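You operate a simulated robot arm through the tools that you are given. There is no shell and no other tool. Be economical: measure what you need, move in short steps, check, and stop when the job is done.

The job below is to be done with a simulated robot arm. You get a single attempt, and the scene is never put back.

## Task
Take the adapter off the test socket and check the job card's step on the check box.
Fine: adapter in the open drawer; plug the box in; guard shut; that step alone; one test.

The check looks at the end state, three seconds after you hand in, the way a careful person would. Anything else that was tipped, shoved, dropped, spilled or broken makes it a failure.

## Robot
A 7-joint arm with a two-finger parallel gripper, fixed in place. Base frame: the origin is at the foot of the arm, x ahead of it, y to its left, z up. Units: cm, rad, N and s.
With the tool pointing down near the work surface it reaches from about 22 to 68 cm from the base axis. Its first joint turns from -1.152 to 1.152 rad. Payload 2.4 kg.
The TCP is the grasp point between the finger pads, 3 cm short of the fingertips. In the tool frame z runs along the fingers and y along their closing line. The gripper opens to 9.4 cm. The fingers are 2.8 cm wide and 1 cm thick; the gripper's body (5 by 9.6 cm) begins 5.5 cm behind the TCP.
Orientation is told as [roll, pitch, yaw] about the base's x, y, z axes, in that order, counted from this pose: with the fingers straight down and closing along the base's y, the tool's x points along the base's -x, its y along +y and its z along -z.

## Interface
- The arm moves only by the tool apply_moves. Its argument "plan" is a list of rows, each an object of numbers (a shift or turn left out is 0, a gripper value left out holds the last): "x", "y", "z": the shift along the tool's x, y, z in cm; "ax", "ay", "az": the turn, a rotation vector about the tool's x, y, z in degrees; "hand": the closure in counts, from 0 (fully open) to 255 (shut). In form: [{"x": .., "y": .., "z": .., "ax": .., "ay": .., "az": .., "hand": ..}, ...]. A call has 1 to 8 rows; each row shifts and turns the commanded pose from where the row before left it, along the tool's axes as they then stand. Rows are played at 5 a second. More than 5 cm and 0.15 rad between two rows, or a gripper value outside its range, and nothing of the call is played. A pose out of reach is approached as far as the arm can. The call stops where the force on the tool passes 40 N (or 10 N more than at its start, if that is more) or the arm is blocked; 0.2 s more then pass. The fingers move at their own pace (about 15.3 cm/s each) and stop on an object; they squeeze with about 36 N. The grip force told is the motor's: it shows also when the fingers shut on nothing. Time passes only in rows, and 0.2 s behind the last, so rows that do not move let the fingers close. It gives the time, the measured TCP pose, the force on the tool (base axes), the opening and the grip force at its end, in the units of the frame above (readings bear some noise), and new pictures: "show" is both (left out), scene, wrist or none.
- Cameras (640 x 400 px; columns grow to the right, rows downward): "scene" is fixed at [5.16, 48.45, 144.36]; the picture's right is [-0.62, -0.78, 0.00], its down [-0.45, 0.36, -0.82] and it looks along [0.64, -0.51, -0.58] (base axes); focal length 318 px, centre (320, 200). "wrist" rides on the gripper at [7.6, 1.4, -10.3] in the tool frame; the picture's right is [-0.18, 0.98, 0.00], its down [-0.75, -0.14, -0.64] and it looks along [-0.63, -0.12, 0.77] (tool axes); focal length 243 px, centre (320, 200). There is no depth. A picture from a camera that has moved, and an enlarged one, comes with that camera's place and axes in the base frame and with its lens.
- close_up(camera, box): a new picture of the part [left, top, right, bottom] of that camera's present view, enlarged. It takes no simulated time.
- sign_off(): hands the job in; it is judged then, once.

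Work in short steps. Places have to be worked out from the pictures, the camera data and where the tool is seen: move nearer, look again, correct. Check each grasp and each placing, and mend what went wrong. You have 120 turns and 170 pictures in all, those below and enlarged ones among them. Open the gripper and draw the arm clear of the work before you hand the job in, unless the task says otherwise; then end with one line.

The tools are called after "Emit:" as a command line: name --argument value ..., lists and objects as JSON in quotes. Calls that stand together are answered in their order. apply_moves: Moves the arm, as the interface text tells. Its arguments: {"type":"object","properties":{"plan":{"type":"array"},"show":{"type":"string","enum":["both","scene","wrist","none"]}},"required":["plan"]} The other tools are called the same way: close_up (camera, box) takes an enlarged picture of a part of a camera's view; sign_off () hands the job in.

At the start:

```text
time: 0.0
tool_pos: [38.31, 5.89, 120.39]
tcp_rot: [0.0, 0.0, -0.001]
wrist_force: [-0.2, -0.1, 0.1]
grip_width: 9.39
grip_force: 0.0
```

scene: 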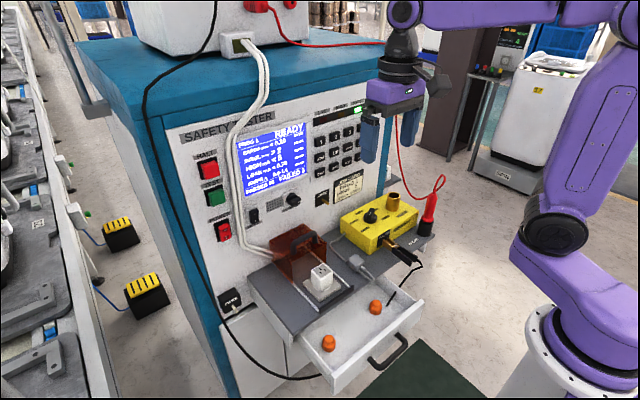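
wrist: 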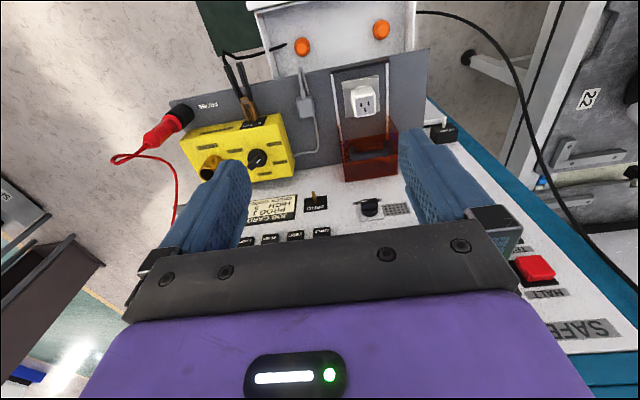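

I'll begin by looking closely at the panel, the shelf and the job card.

Emit:
close_up --camera "scene" --box '[180, 90, 400, 230]'

Emit:
close_up --camera "scene" --box '[210, 180, 450, 390]'

Emit:
close_up --camera "wrist" --box '[160, 10, 460, 250]'

Emit:
close_up --camera "scene" --box '[300, 90, 380, 210]'

```text
2.86 times, centred on (290, 160) of scene
camera zoom: at [5.16, 48.45, 144.36], right [-0.62, -0.78, 0.0], down [-0.45, 0.36, -0.82], along [0.64, -0.51, -0.58], focal length 909 px, centre (406, 314)
```

zoom: 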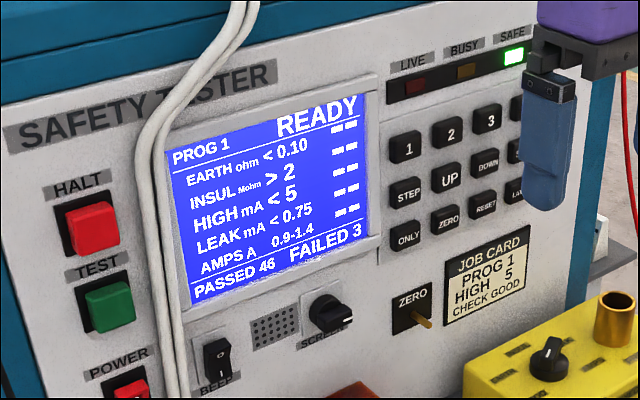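

```text
1.90 times, centred on (330, 285) of scene
camera zoom: at [5.16, 48.45, 144.36], right [-0.62, -0.78, 0.0], down [-0.45, 0.36, -0.82], along [0.64, -0.51, -0.58], focal length 606 px, centre (301, 38)
```

zoom: 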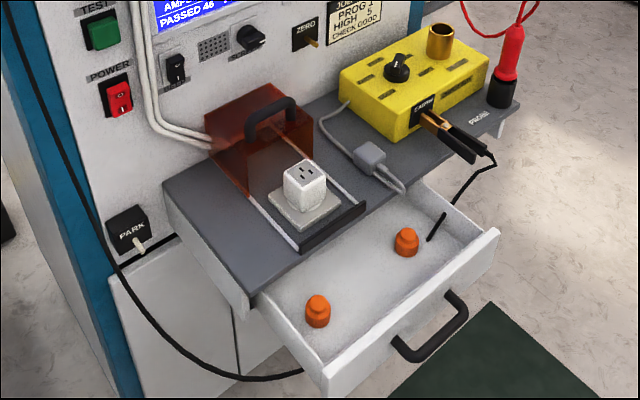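

```text
1.67 times, centred on (310, 130) of wrist
camera zoom: at [30.74, 7.29, 130.67], right [0.18, 0.98, 0.0], down [0.75, -0.14, 0.64], along [0.63, -0.12, -0.77], focal length 404 px, centre (337, 317)
```

zoom: 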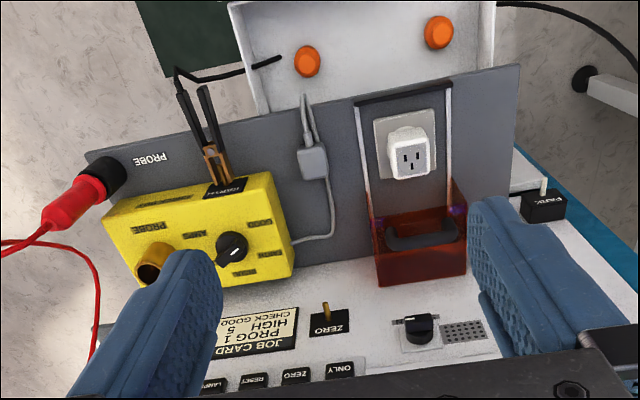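

```text
3.33 times, centred on (340, 150) of scene
camera zoom: at [5.16, 48.45, 144.36], right [-0.62, -0.78, 0.0], down [-0.45, 0.36, -0.82], along [0.64, -0.51, -0.58], focal length 1060 px, centre (253, 367)
```

zoom: 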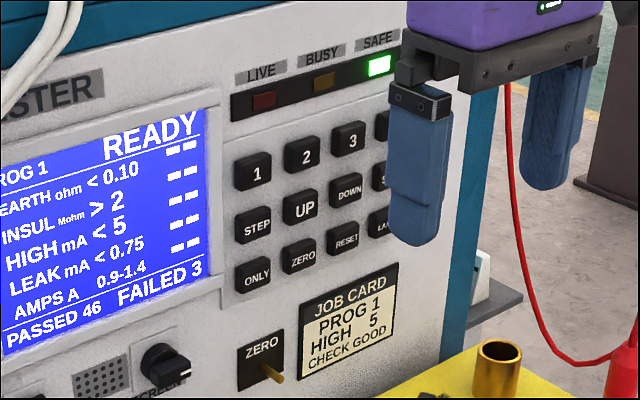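

The card reads PROG 1 / HIGH 5 / CHECK GOOD. I'll draw the arm back and down a little so that the wrist camera sees the shelf, and enlarge the yellow box.

Emit:
apply_moves --plan '[{"x": 4}, {"x": 4, "z": 3}, {"x": 2, "z": 4}, {"z": 4}]'

Emit:
close_up --camera "scene" --box '[320, 175, 450, 265]'

Emit:
close_up --camera "scene" --box '[300, 90, 400, 210]'

```text
time: 1.0
tool_pos: [28.18, 5.96, 109.43]
tcp_rot: [0.0, 0.001, -0.001]
wrist_force: [-0.3, 0.7, 0.0]
grip_width: 9.4
grip_force: 0.0
camera wrist: at [20.68, 7.43, 119.64], right [0.18, 0.98, 0.0], down [0.75, -0.14, 0.64], along [0.63, -0.12, -0.77], focal length 243 px, centre (320, 200)
```

scene: 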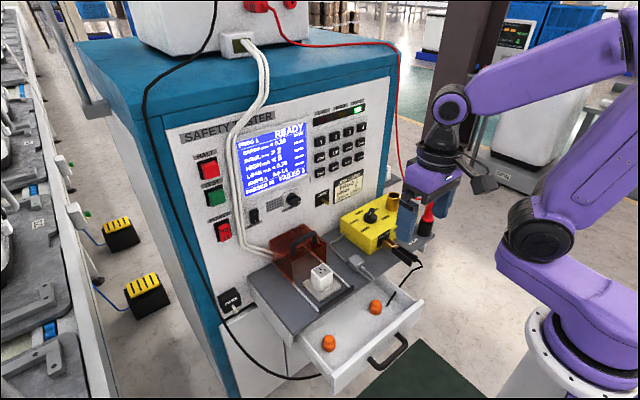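
wrist: 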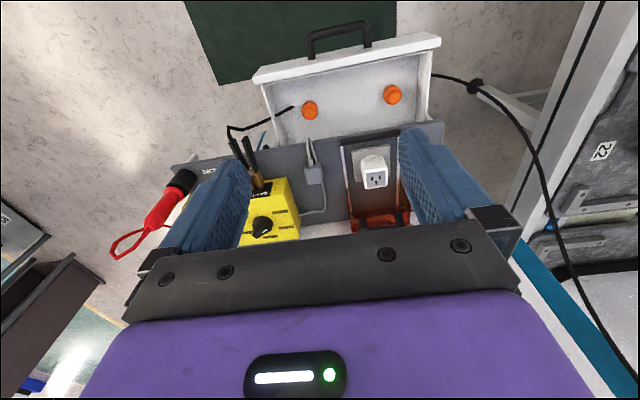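

```text
4.44 times, centred on (385, 220) of scene
camera zoom: at [5.15, 48.45, 144.36], right [-0.62, -0.78, 0.0], down [-0.45, 0.36, -0.82], along [0.64, -0.51, -0.58], focal length 1414 px, centre (31, 111)
```

zoom: 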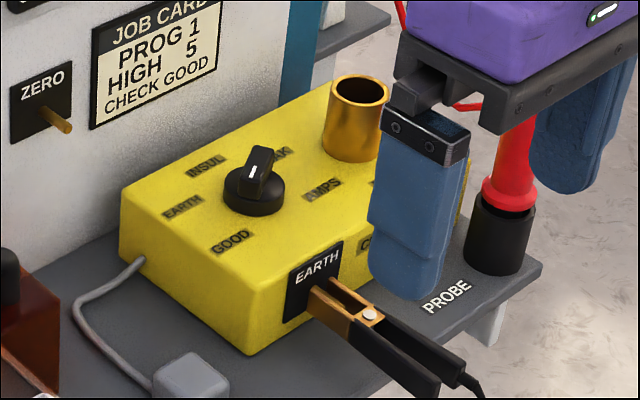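

```text
3.33 times, centred on (350, 150) of scene
camera zoom: at [5.15, 48.45, 144.36], right [-0.62, -0.78, 0.0], down [-0.45, 0.36, -0.82], along [0.64, -0.51, -0.58], focal length 1060 px, centre (220, 367)
```

zoom: 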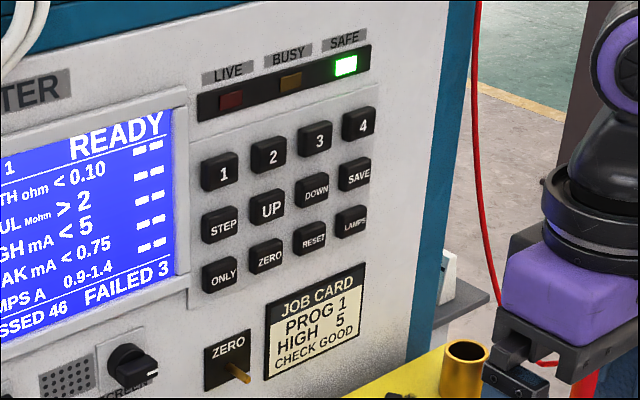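

The knob on the yellow box has GOOD, EARTH, INSUL, LEAK and AMPS positions. I'll bring the wrist camera over it to read the rest.

Emit:
apply_moves --plan '[{"x": -3, "y": -4}, {"x": -3, "y": -4, "z": 1}, {"x": -3, "y": -4, "z": 2}, {"x": -3, "y": -4, "z": 3}]' --show "wrist"

Emit:
close_up --camera "wrist" --box '[200, 20, 460, 190]'

```text
refused: row 2 steps farther than a row can; nothing moved
```

```text
2.35 times, centred on (330, 105) of wrist
camera zoom: at [20.68, 7.43, 119.64], right [0.18, 0.98, 0.0], down [0.75, -0.14, 0.64], along [0.63, -0.12, -0.77], focal length 571 px, centre (296, 424)
```

zoom: 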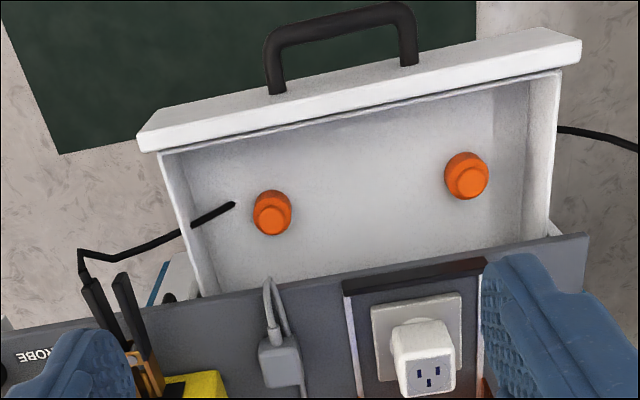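

Same move, in shorter rows.

Emit:
apply_moves --plan '[{"x": -3, "y": -3}, {"x": -3, "y": -3, "z": 1}, {"x": -3, "y": -3, "z": 1}, {"x": -3, "y": -3, "z": 1}, {"x": -3, "y": -3, "z": 1}]' --show "wrist"

Emit:
close_up --camera "wrist" --box '[200, 20, 460, 200]'

Emit:
close_up --camera "scene" --box '[320, 175, 450, 265]'

```text
time: 2.2
tool_pos: [43.44, -9.32, 105.4]
tcp_rot: [0.0, 0.0, 0.0]
wrist_force: [0.5, -0.1, 0.2]
grip_width: 9.42
grip_force: 0.0
camera wrist: at [35.94, -7.87, 115.55], right [0.18, 0.98, 0.0], down [0.75, -0.14, 0.64], along [0.63, -0.12, -0.77], focal length 243 px, centre (320, 200)
```

wrist: 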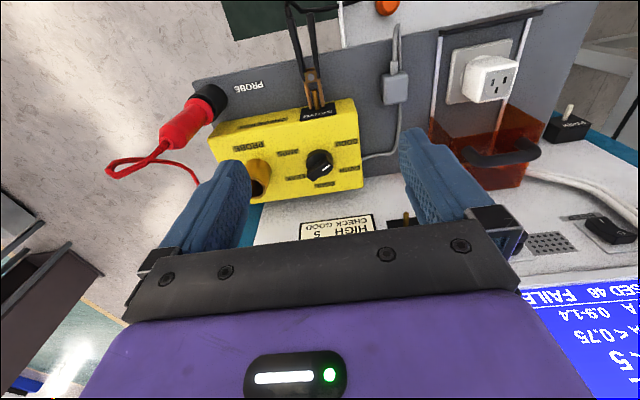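

```text
2.22 times, centred on (330, 110) of wrist
camera zoom: at [35.94, -7.87, 115.55], right [0.18, 0.98, 0.0], down [0.75, -0.14, 0.64], along [0.63, -0.12, -0.77], focal length 539 px, centre (298, 400)
```

zoom: 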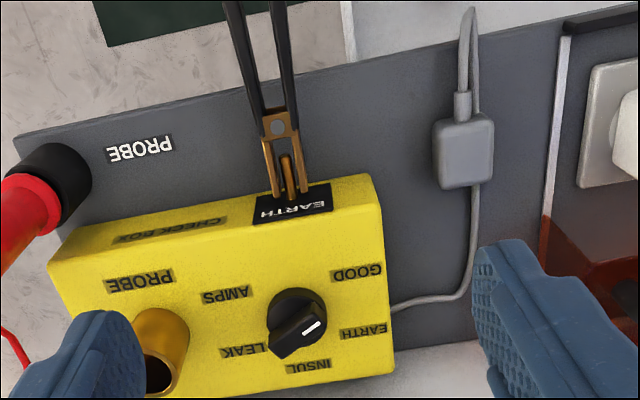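

```text
4.44 times, centred on (385, 220) of scene
camera zoom: at [5.15, 48.45, 144.36], right [-0.62, -0.78, 0.0], down [-0.45, 0.36, -0.82], along [0.64, -0.51, -0.58], focal length 1414 px, centre (31, 111)
```

zoom: 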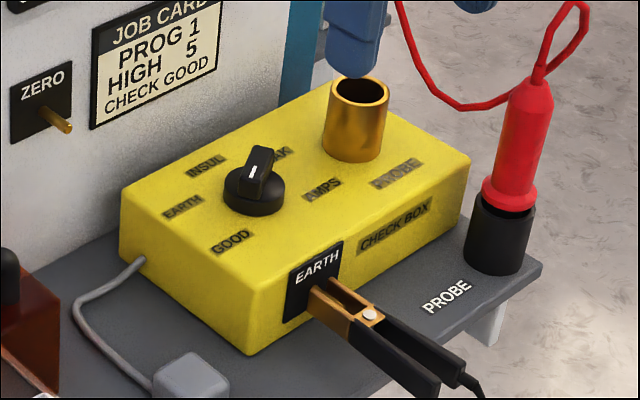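

Closer look at the knob's pointer and the plug.

Emit:
close_up --camera "scene" --box '[350, 195, 400, 230]'

Emit:
close_up --camera "wrist" --box '[280, 130, 370, 195]'

Emit:
close_up --camera "scene" --box '[260, 220, 400, 310]'

```text
11.43 times, centred on (375, 212) of scene
camera zoom: at [5.15, 48.45, 144.36], right [-0.62, -0.78, 0.0], down [-0.45, 0.36, -0.82], along [0.64, -0.51, -0.58], focal length 3636 px, centre (-309, 57)
```

zoom: 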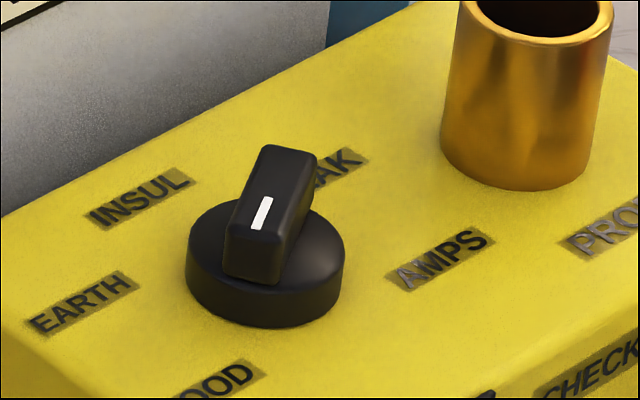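

```text
6.15 times, centred on (325, 162) of wrist
camera zoom: at [35.94, -7.87, 115.55], right [0.18, 0.98, 0.0], down [0.75, -0.14, 0.64], along [0.63, -0.12, -0.77], focal length 1493 px, centre (289, 431)
```

zoom: 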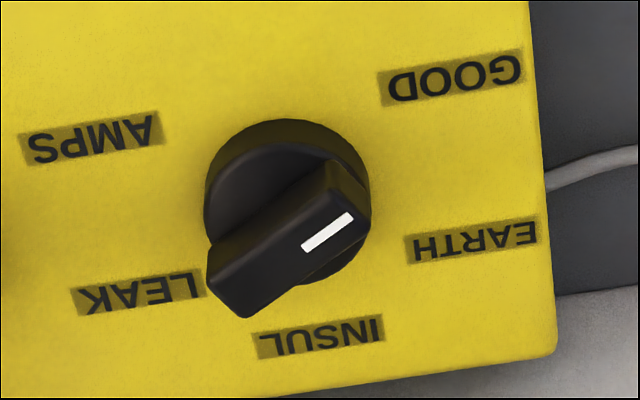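

```text
4.44 times, centred on (330, 265) of scene
camera zoom: at [5.15, 48.45, 144.36], right [-0.62, -0.78, 0.0], down [-0.45, 0.36, -0.82], along [0.64, -0.51, -0.58], focal length 1414 px, centre (276, -89)
```

zoom: 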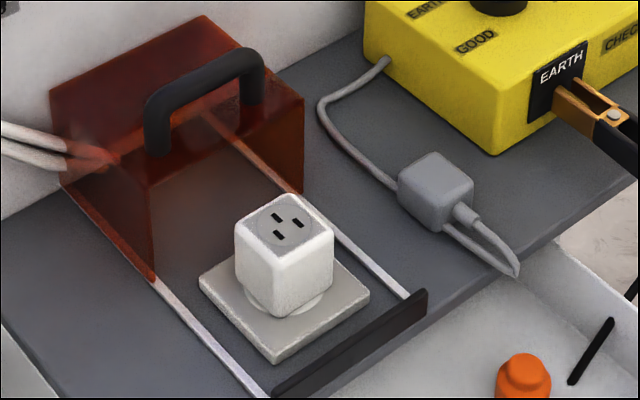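

The knob already points at GOOD (white mark end), PROG 1 is shown, so the remaining work is adapter, plug, guard, step selection and test. I judge the adapter at about (48.5, 13.4), top z≈81; I'll move above it.

Emit:
apply_moves --plan '[{"y": 4.5}, {"y": 4.5, "x": -1}, {"y": 4.5, "x": -1}, {"y": 4.5, "x": -1}, {"y": 4.5, "x": -1, "z": 2}, {"z": 4.5}, {"z": 2}]'

Emit:
close_up --camera "wrist" --box '[200, 0, 460, 200]'

```text
refused: row 5 steps farther than a row can; nothing moved
```

```text
2.00 times, centred on (330, 100) of wrist
camera zoom: at [35.94, -7.87, 115.55], right [0.18, 0.98, 0.0], down [0.75, -0.14, 0.64], along [0.63, -0.12, -0.77], focal length 485 px, centre (300, 400)
```

zoom: 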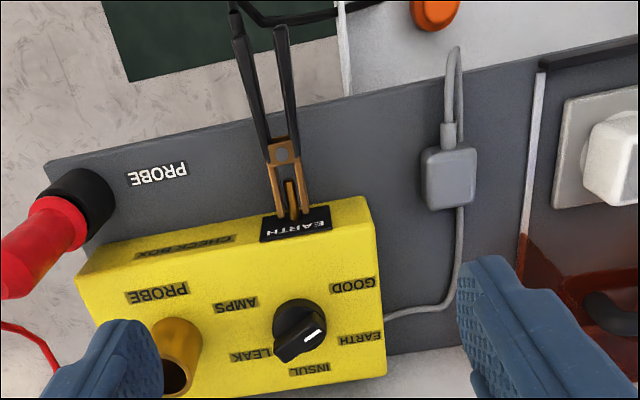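

Again with legal row lengths.

Emit:
apply_moves --plan '[{"y": 4.5}, {"y": 4.5, "x": -1}, {"y": 4.5, "x": -1}, {"y": 4.5, "x": -1}, {"y": 4.5, "x": -1}, {"z": 4.5}, {"z": 4}]'

```text
time: 3.8
tool_pos: [46.79, 13.65, 97.07]
tcp_rot: [0.001, -0.002, 0.0]
wrist_force: [-0.4, -0.5, 0.5]
grip_width: 9.42
grip_force: 0.0
camera wrist: at [39.33, 15.02, 107.25], right [0.18, 0.98, 0.0], down [0.75, -0.14, 0.64], along [0.63, -0.12, -0.77], focal length 243 px, centre (320, 200)
```

scene: 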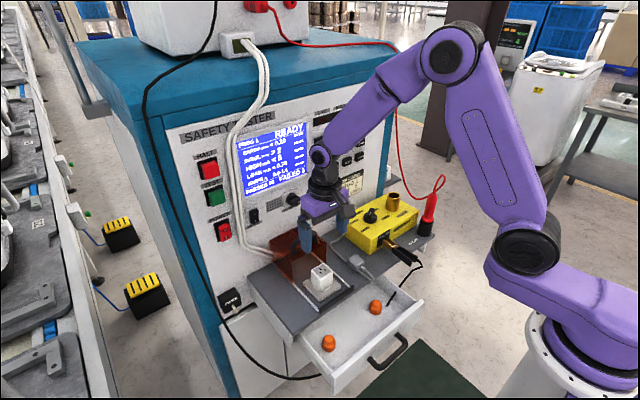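
wrist: 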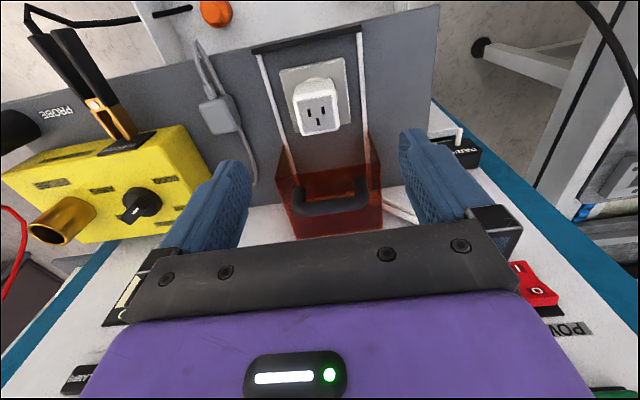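

Adapter top triangulates to about (48.5, 13.35, 82.5), aligned with the base axes. I'll centre over it, narrow the fingers and descend partway.

Emit:
apply_moves --plan '[{"x": -1.7, "y": -0.3, "hand": 75}, {"z": 4}, {"z": 4}, {"z": 2}]'

Emit:
close_up --camera "scene" --box '[260, 220, 400, 310]'

```text
time: 4.8
tool_pos: [49.06, 13.09, 87.18]
tcp_rot: [0.0, 0.0, 0.001]
wrist_force: [0.2, 0.2, -0.3]
grip_width: 6.62
grip_force: 0.1
camera wrist: at [41.43, 14.47, 97.3], right [0.18, 0.98, 0.0], down [0.75, -0.14, 0.64], along [0.63, -0.12, -0.77], focal length 243 px, centre (320, 200)
```

scene: 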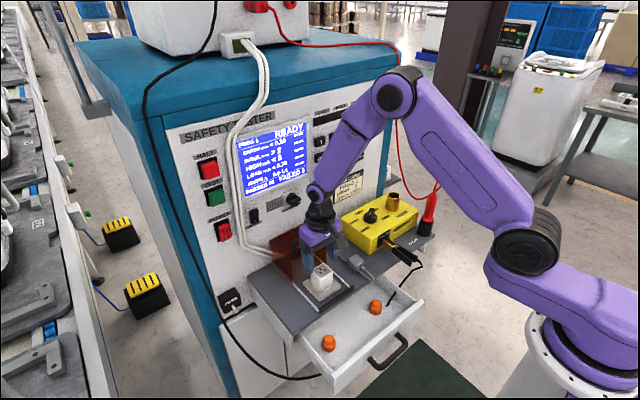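
wrist: 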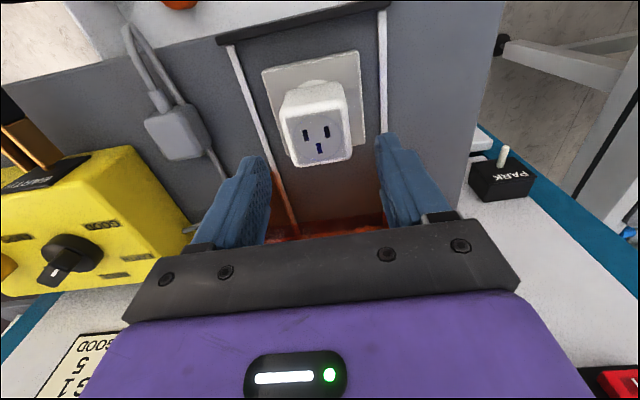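

```text
4.44 times, centred on (330, 265) of scene
camera zoom: at [5.16, 48.45, 144.36], right [-0.62, -0.78, 0.0], down [-0.45, 0.36, -0.82], along [0.64, -0.51, -0.58], focal length 1414 px, centre (276, -89)
```

zoom: 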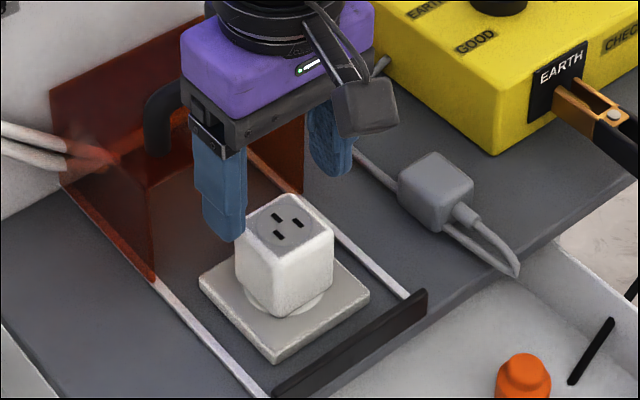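

Refined adapter centre ≈ (48.1, 13.1). Shift forward slightly less, descend to grip its upper part and close.

Emit:
apply_moves --plan '[{"x": 0.8}, {"z": 3}, {"z": 2.2}, {"hand": 255}, {}, {}]'

Emit:
close_up --camera "scene" --box '[260, 220, 400, 310]'

```text
time: 6.2
tool_pos: [48.25, 13.07, 81.71]
tcp_rot: [0.001, 0.002, -0.001]
wrist_force: [-2.7, -1.7, 8.3]
grip_width: 4.84
grip_force: 36.4
camera wrist: at [40.67, 14.47, 91.99], right [0.18, 0.98, 0.0], down [0.75, -0.14, 0.64], along [0.63, -0.12, -0.77], focal length 243 px, centre (320, 200)
```

scene: 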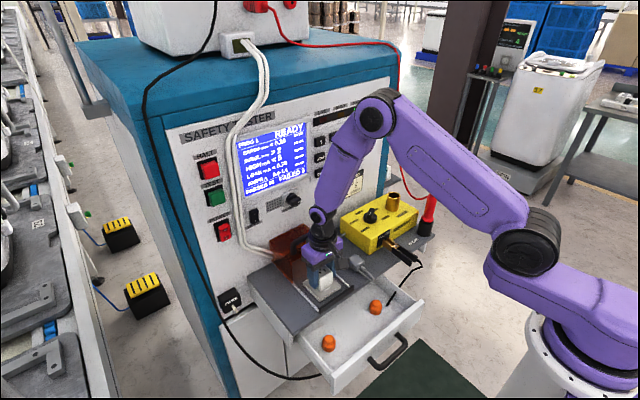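
wrist: 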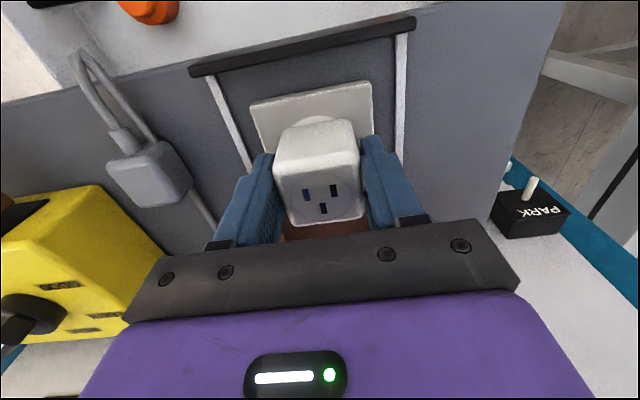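

```text
4.44 times, centred on (330, 265) of scene
camera zoom: at [5.13, 48.44, 144.36], right [-0.62, -0.78, 0.0], down [-0.45, 0.36, -0.82], along [0.64, -0.51, -0.58], focal length 1414 px, centre (276, -89)
```

zoom: 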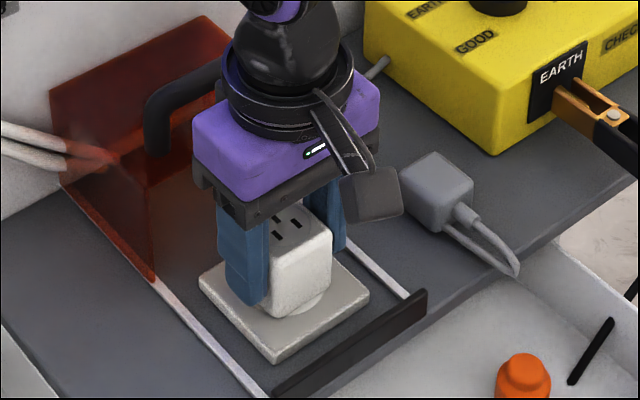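

Gripped at 4.84 cm. Pull straight up in small steps.

Emit:
apply_moves --plan '[{"z": -1}, {"z": -1}, {"z": -1.5}, {"z": -2}]' --show "scene"

Emit:
close_up --camera "scene" --box '[260, 220, 400, 310]'

```text
time: 7.2
tool_pos: [48.14, 13.15, 87.23]
tcp_rot: [0.0, 0.0, 0.001]
wrist_force: [0.7, -0.3, -1.1]
grip_width: 4.88
grip_force: 35.7
```

scene: 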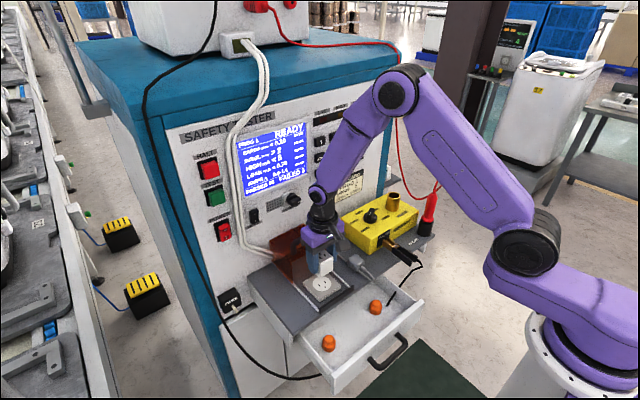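

```text
4.44 times, centred on (330, 265) of scene
camera zoom: at [5.16, 48.45, 144.36], right [-0.62, -0.78, 0.0], down [-0.45, 0.36, -0.82], along [0.64, -0.51, -0.58], focal length 1414 px, centre (276, -89)
```

zoom: 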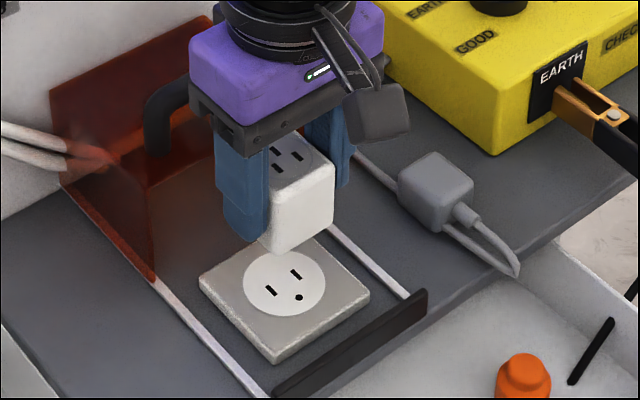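

The adapter came off cleanly. The orange caps sit at about (38.5, 1.6) and (38.6, 18.9), z≈67; I'll carry the adapter over the drawer's empty middle at (35, 10).

Emit:
apply_moves --plan '[{"z": -2}, {"x": 4.5}, {"x": 4.5, "y": -1.5}, {"x": 4, "y": -1.5}, {"z": 4.5}, {"z": 3}]'

Emit:
close_up --camera "scene" --box '[280, 240, 440, 390]'

```text
time: 8.6
tool_pos: [35.22, 10.13, 81.73]
tcp_rot: [0.0, -0.001, 0.0]
wrist_force: [0.6, -0.8, -0.4]
grip_width: 4.87
grip_force: 36.1
camera wrist: at [27.66, 11.47, 91.88], right [0.18, 0.98, 0.0], down [0.75, -0.14, 0.64], along [0.63, -0.12, -0.77], focal length 243 px, centre (320, 200)
```

scene: 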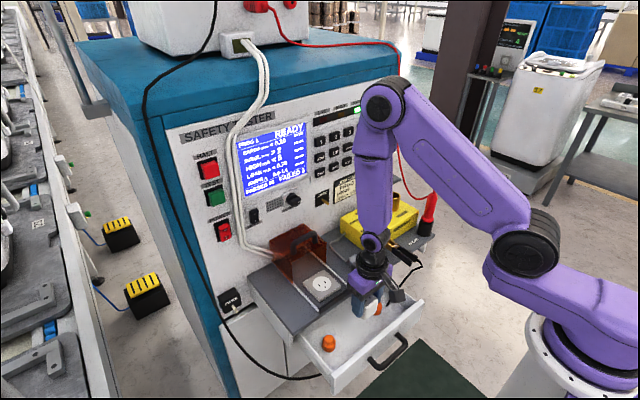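
wrist: 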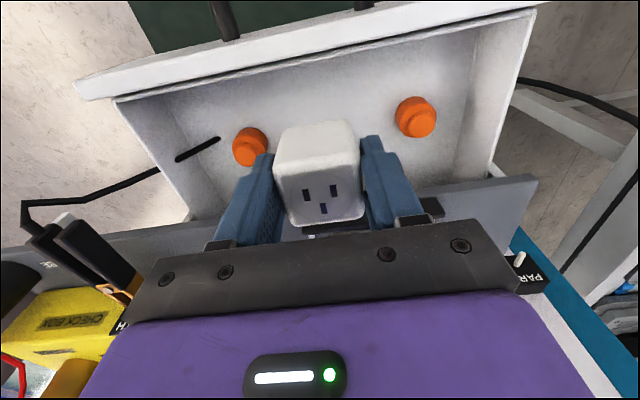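

```text
2.67 times, centred on (360, 315) of scene
camera zoom: at [5.16, 48.45, 144.36], right [-0.62, -0.78, 0.0], down [-0.45, 0.36, -0.82], along [0.64, -0.51, -0.58], focal length 848 px, centre (213, -107)
```

zoom: 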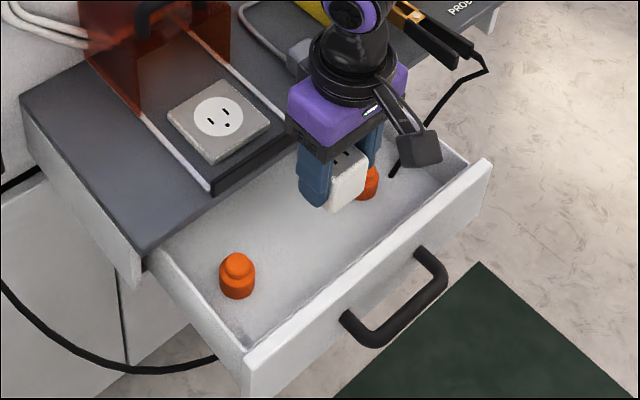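

Centred between the caps and clear of walls. Descend into the drawer in decreasing steps.

Emit:
apply_moves --plan '[{"z": 4}, {"z": 3}, {"z": 1.5}, {"z": 0.8}]'

Emit:
close_up --camera "scene" --box '[280, 240, 440, 390]'

```text
time: 9.6
tool_pos: [35.25, 9.95, 72.4]
tcp_rot: [0.0, 0.0, -0.001]
wrist_force: [0.2, -0.2, -0.5]
grip_width: 4.88
grip_force: 35.8
camera wrist: at [27.68, 11.39, 82.65], right [0.18, 0.98, 0.0], down [0.75, -0.14, 0.64], along [0.63, -0.12, -0.77], focal length 243 px, centre (320, 200)
```

scene: 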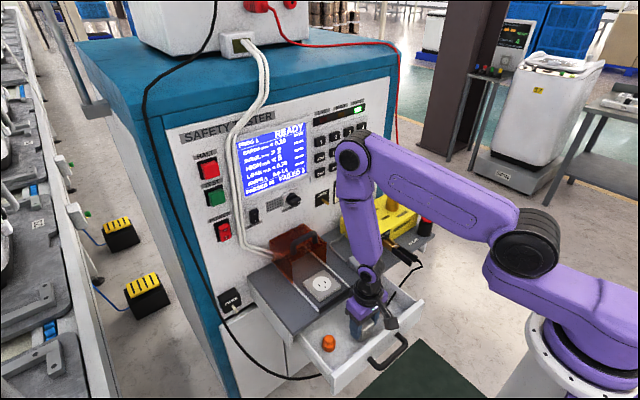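
wrist: 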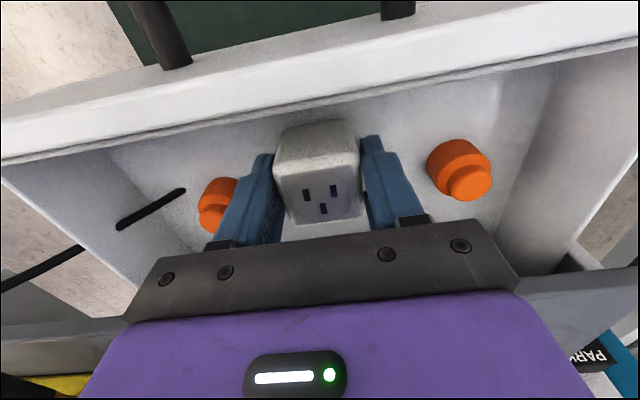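

```text
2.67 times, centred on (360, 315) of scene
camera zoom: at [5.16, 48.45, 144.36], right [-0.62, -0.78, 0.0], down [-0.45, 0.36, -0.82], along [0.64, -0.51, -0.58], focal length 848 px, centre (213, -107)
```

zoom: 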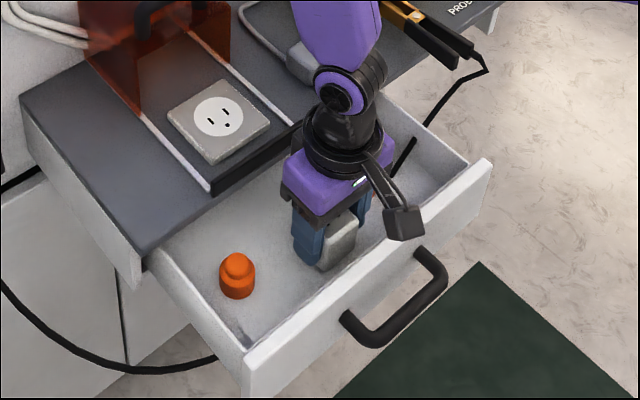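

Still free. Lower further in small steps until contact.

Emit:
apply_moves --plan '[{"z": 0.7}, {"z": 0.5}, {"z": 0.5}, {"z": 0.4}]'

Emit:
close_up --camera "scene" --box '[330, 290, 410, 350]'

```text
time: 10.6
tool_pos: [35.3, 10.14, 70.22]
tcp_rot: [-0.001, -0.001, 0.0]
wrist_force: [-0.3, 2.8, 33.1]
grip_width: 4.87
grip_force: 35.7
camera wrist: at [27.63, 11.51, 80.54], right [0.18, 0.98, 0.0], down [0.75, -0.14, 0.64], along [0.63, -0.12, -0.77], focal length 243 px, centre (320, 200)
```

scene: 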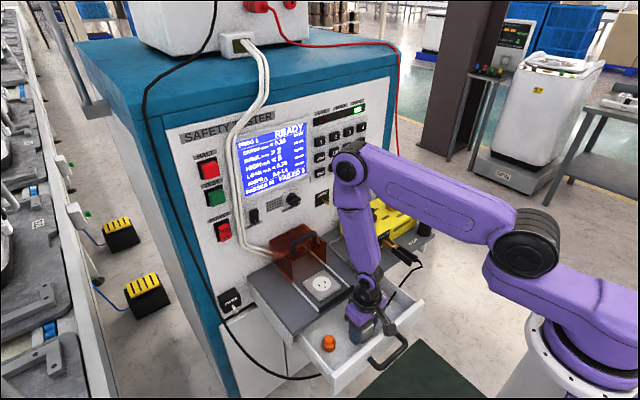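
wrist: 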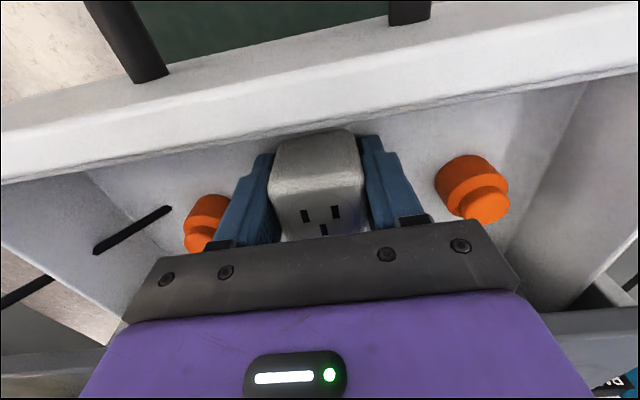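

```text
6.67 times, centred on (370, 320) of scene
camera zoom: at [5.12, 48.45, 144.36], right [-0.62, -0.78, 0.0], down [-0.45, 0.36, -0.82], along [0.64, -0.51, -0.58], focal length 2121 px, centre (-13, -600)
```

zoom: 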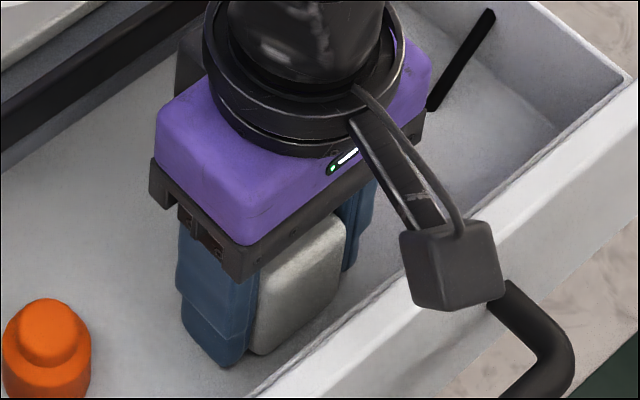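

Contact with the floor at 33 N. Ease up a little, open moderately and rise straight out.

Emit:
apply_moves --plan '[{"z": -0.3}, {"hand": 90}, {}, {"z": -2}, {"z": -4}, {"z": -4}, {"z": -4}]'

Emit:
close_up --camera "scene" --box '[330, 290, 410, 350]'

```text
time: 12.2
tool_pos: [35.02, 9.84, 84.69]
tcp_rot: [0.0, 0.002, 0.0]
wrist_force: [0.5, -0.3, 0.3]
grip_width: 6.1
grip_force: 0.2
camera wrist: at [27.48, 11.26, 94.99], right [0.18, 0.98, 0.0], down [0.75, -0.14, 0.64], along [0.63, -0.12, -0.77], focal length 243 px, centre (320, 200)
```

scene: 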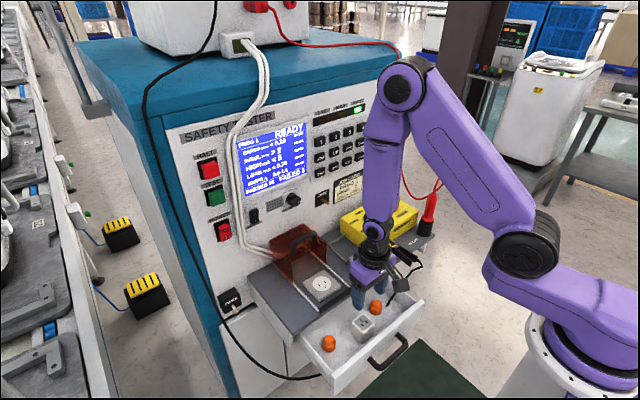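
wrist: 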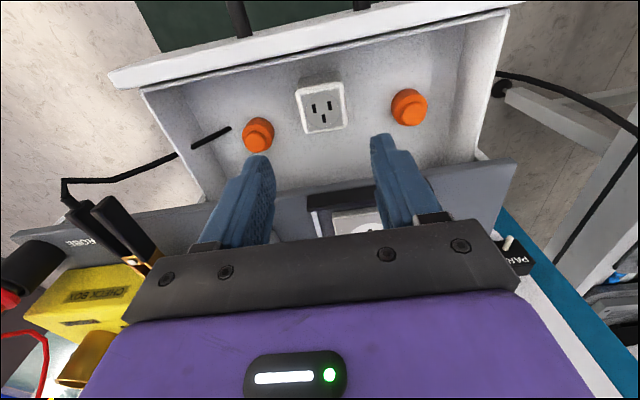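

```text
6.67 times, centred on (370, 320) of scene
camera zoom: at [5.16, 48.45, 144.36], right [-0.62, -0.78, 0.0], down [-0.45, 0.36, -0.82], along [0.64, -0.51, -0.58], focal length 2121 px, centre (-13, -600)
```

zoom: 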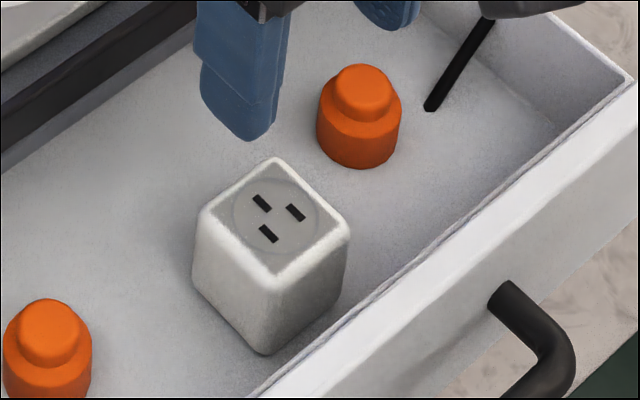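

The adapter stands in the drawer with nothing disturbed. Next I'll look at the grey plug, about (47.5, 1.4), from above.

Emit:
apply_moves --plan '[{"z": -4.5}, {"z": -4}, {"x": -3, "y": -3}, {"x": -3, "y": -3}, {"x": -3, "y": -2.4}, {"x": -2}]'

Emit:
close_up --camera "wrist" --box '[240, 40, 400, 180]'

Emit:
close_up --camera "scene" --box '[330, 235, 390, 285]'

```text
time: 13.6
tool_pos: [46.17, 1.69, 93.21]
tcp_rot: [0.0, 0.001, 0.001]
wrist_force: [-0.1, -0.6, 0.2]
grip_width: 6.1
grip_force: 0.0
camera wrist: at [38.64, 3.14, 103.36], right [0.18, 0.98, 0.0], down [0.75, -0.14, 0.64], along [0.63, -0.12, -0.77], focal length 243 px, centre (320, 200)
```

scene: 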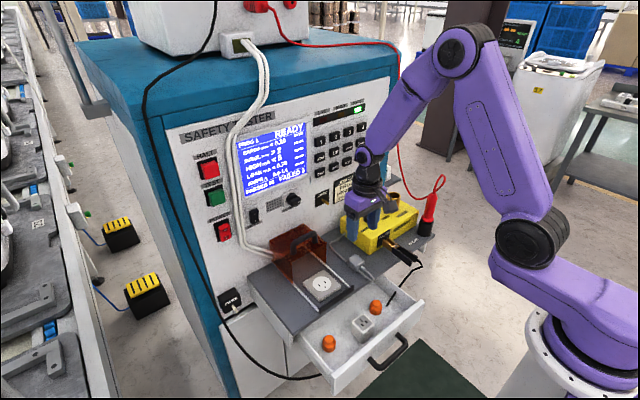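
wrist: 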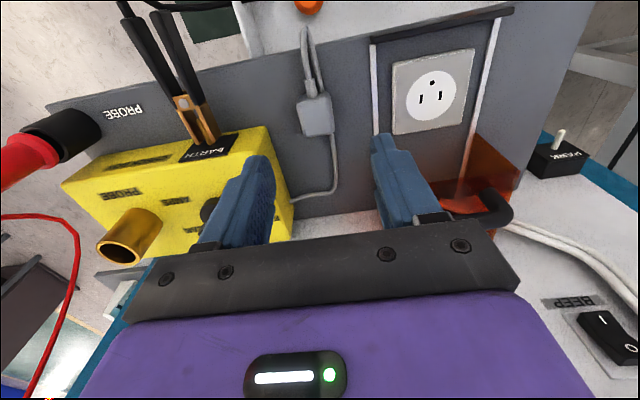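

```text
2.86 times, centred on (320, 110) of wrist
camera zoom: at [38.64, 3.14, 103.36], right [0.18, 0.98, 0.0], down [0.75, -0.14, 0.64], along [0.63, -0.12, -0.77], focal length 693 px, centre (320, 457)
```

zoom: 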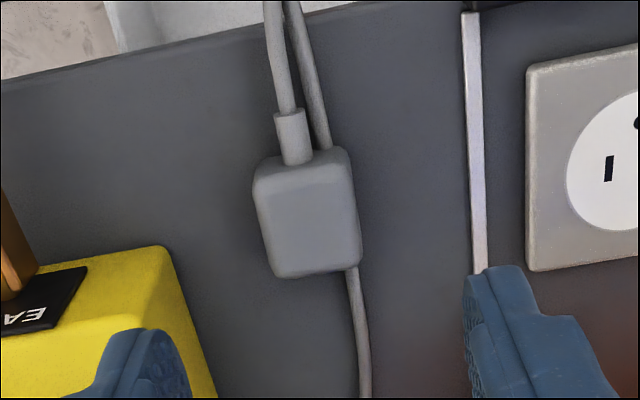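

```text
8.00 times, centred on (360, 260) of scene
camera zoom: at [5.16, 48.45, 144.36], right [-0.62, -0.78, 0.0], down [-0.45, 0.36, -0.82], along [0.64, -0.51, -0.58], focal length 2545 px, centre (0, -280)
```

zoom: 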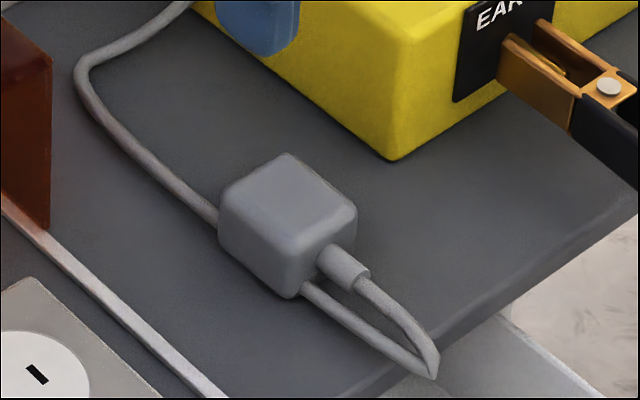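

The plug stands cord toward the robot, same sense as the socket's earth hole, so a pure translation should fit it. I'll centre over (47.8, 1.05), come down to z≈86 and re-measure.

Emit:
apply_moves --plan '[{"x": -1.6, "y": -0.6, "hand": 110}, {"z": 4}, {"z": 3}]'

Emit:
close_up --camera "wrist" --box '[240, 60, 400, 200]'

Emit:
close_up --camera "scene" --box '[320, 225, 400, 285]'

```text
time: 14.4
tool_pos: [47.8, 1.18, 86.06]
tcp_rot: [0.0, 0.001, 0.0]
wrist_force: [0.2, 0.4, 0.1]
grip_width: 5.36
grip_force: 0.0
camera wrist: at [40.3, 2.57, 96.35], right [0.18, 0.98, 0.0], down [0.75, -0.14, 0.64], along [0.63, -0.12, -0.77], focal length 243 px, centre (320, 200)
```

scene: 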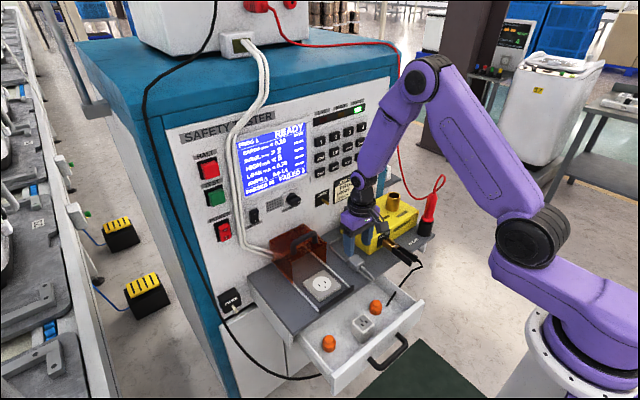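
wrist: 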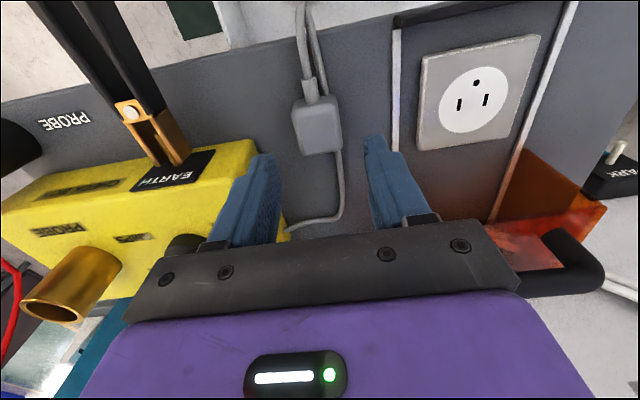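

```text
2.86 times, centred on (320, 130) of wrist
camera zoom: at [40.3, 2.57, 96.35], right [0.18, 0.98, 0.0], down [0.75, -0.14, 0.64], along [0.63, -0.12, -0.77], focal length 693 px, centre (320, 400)
```

zoom: 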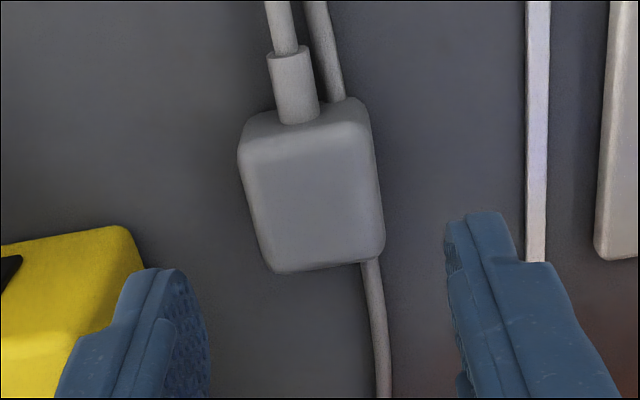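

```text
6.67 times, centred on (360, 255) of scene
camera zoom: at [5.16, 48.45, 144.36], right [-0.62, -0.78, 0.0], down [-0.45, 0.36, -0.82], along [0.64, -0.51, -0.58], focal length 2121 px, centre (53, -167)
```

zoom: 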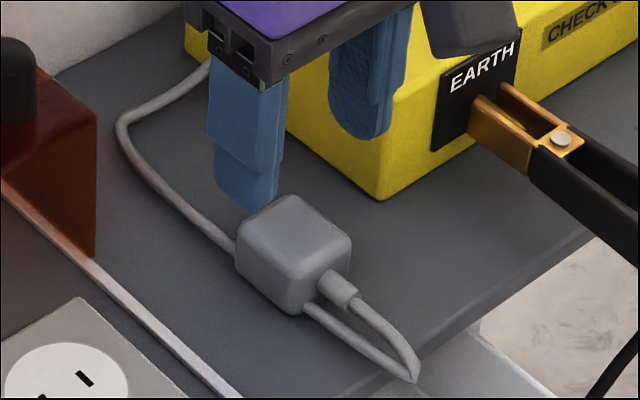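

Plug centre ≈ (47.5, 1.07). Shift to it, descend to TCP z≈80.8 with a narrower opening, and close.

Emit:
apply_moves --plan '[{"x": 0.3, "y": -0.05, "hand": 128}, {"z": 2.5}, {"z": 1.8}, {"z": 0.9}, {"hand": 255}, {}, {}]'

Emit:
close_up --camera "scene" --box '[320, 225, 400, 285]'

Emit:
close_up --camera "wrist" --box '[240, 90, 400, 230]'

```text
time: 16.0
tool_pos: [47.54, 1.15, 81.04]
tcp_rot: [0.002, 0.002, -0.001]
wrist_force: [-2.0, -3.7, 10.1]
grip_width: 3.48
grip_force: 36.4
camera wrist: at [40.01, 2.56, 91.24], right [0.18, 0.98, 0.0], down [0.75, -0.14, 0.64], along [0.63, -0.12, -0.77], focal length 243 px, centre (320, 200)
```

scene: 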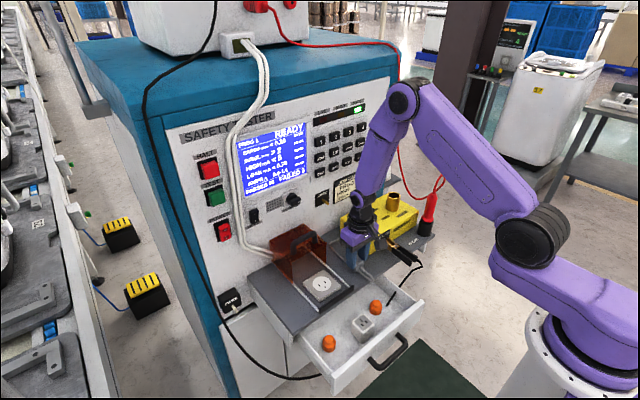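
wrist: 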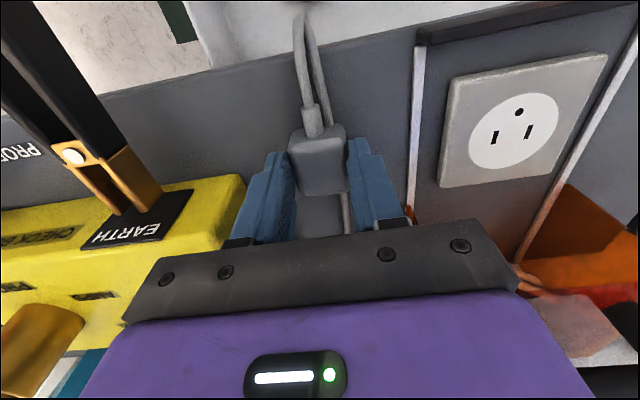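

```text
6.67 times, centred on (360, 255) of scene
camera zoom: at [5.14, 48.45, 144.36], right [-0.62, -0.78, 0.0], down [-0.45, 0.36, -0.82], along [0.64, -0.51, -0.58], focal length 2121 px, centre (53, -167)
```

zoom: 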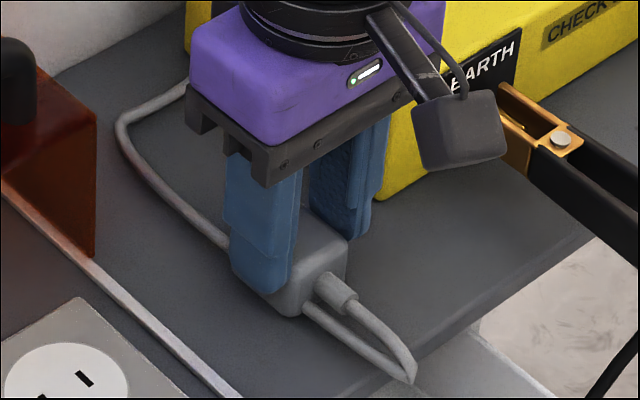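

```text
2.86 times, centred on (320, 160) of wrist
camera zoom: at [40.01, 2.56, 91.24], right [0.18, 0.98, 0.0], down [0.75, -0.14, 0.64], along [0.63, -0.12, -0.77], focal length 693 px, centre (320, 314)
```

zoom: 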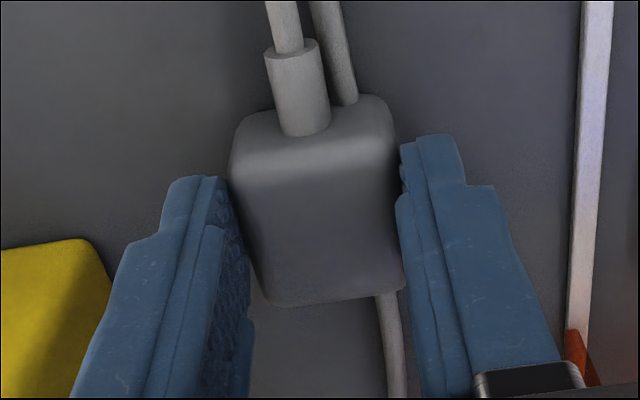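

Triangulating the socket from three wrist views gives its top at z≈77.2, (48.3, 12.9), so the shelf is a little lower (~76) and the plug's top is near 78.5, centre x≈48.1. My grip is shallow; I'll reopen, shift forward 0.5 and go down in small steps for a better grip.

Emit:
apply_moves --plan '[{"hand": 128}, {}, {"x": -0.5, "z": 0.4}, {"z": 0.4}, {"z": 0.3}]'

Emit:
close_up --camera "scene" --box '[330, 240, 390, 285]'

Emit:
close_up --camera "wrist" --box '[240, 90, 400, 230]'

```text
time: 17.2
tool_pos: [47.99, 0.97, 79.92]
tcp_rot: [0.0, 0.0, 0.0]
wrist_force: [0.6, -0.2, 0.2]
grip_width: 4.67
grip_force: 0.1
camera wrist: at [40.46, 2.46, 90.12], right [0.18, 0.98, 0.0], down [0.75, -0.14, 0.64], along [0.63, -0.12, -0.77], focal length 243 px, centre (320, 200)
```

scene: 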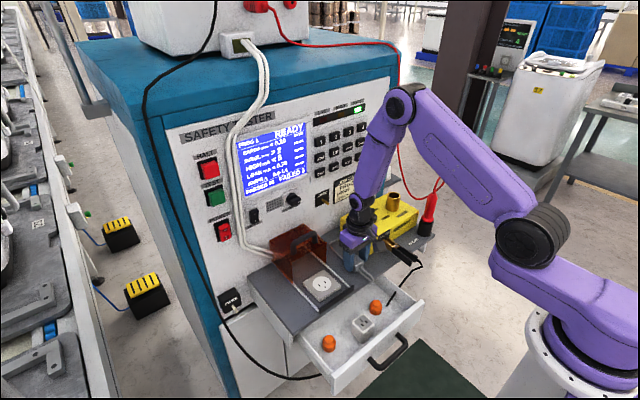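
wrist: 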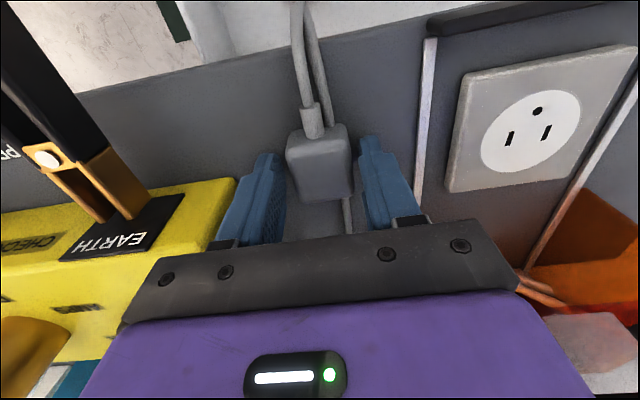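

```text
8.89 times, centred on (360, 262) of scene
camera zoom: at [5.16, 48.45, 144.36], right [-0.62, -0.78, 0.0], down [-0.45, 0.36, -0.82], along [0.64, -0.51, -0.58], focal length 2828 px, centre (-36, -356)
```

zoom: 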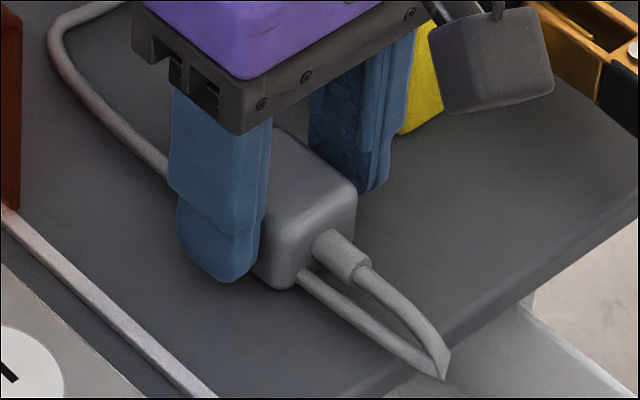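

```text
2.86 times, centred on (320, 160) of wrist
camera zoom: at [40.46, 2.46, 90.12], right [0.18, 0.98, 0.0], down [0.75, -0.14, 0.64], along [0.63, -0.12, -0.77], focal length 693 px, centre (320, 314)
```

zoom: 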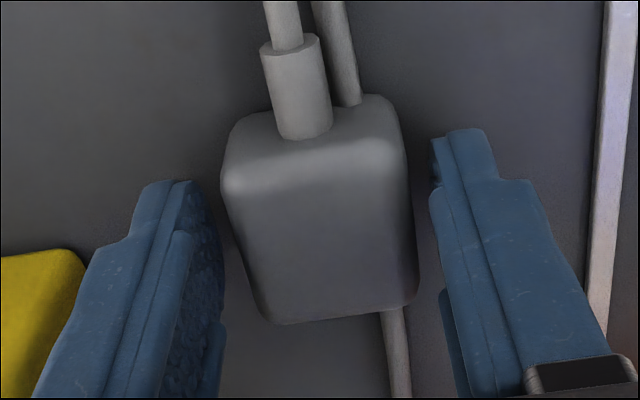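

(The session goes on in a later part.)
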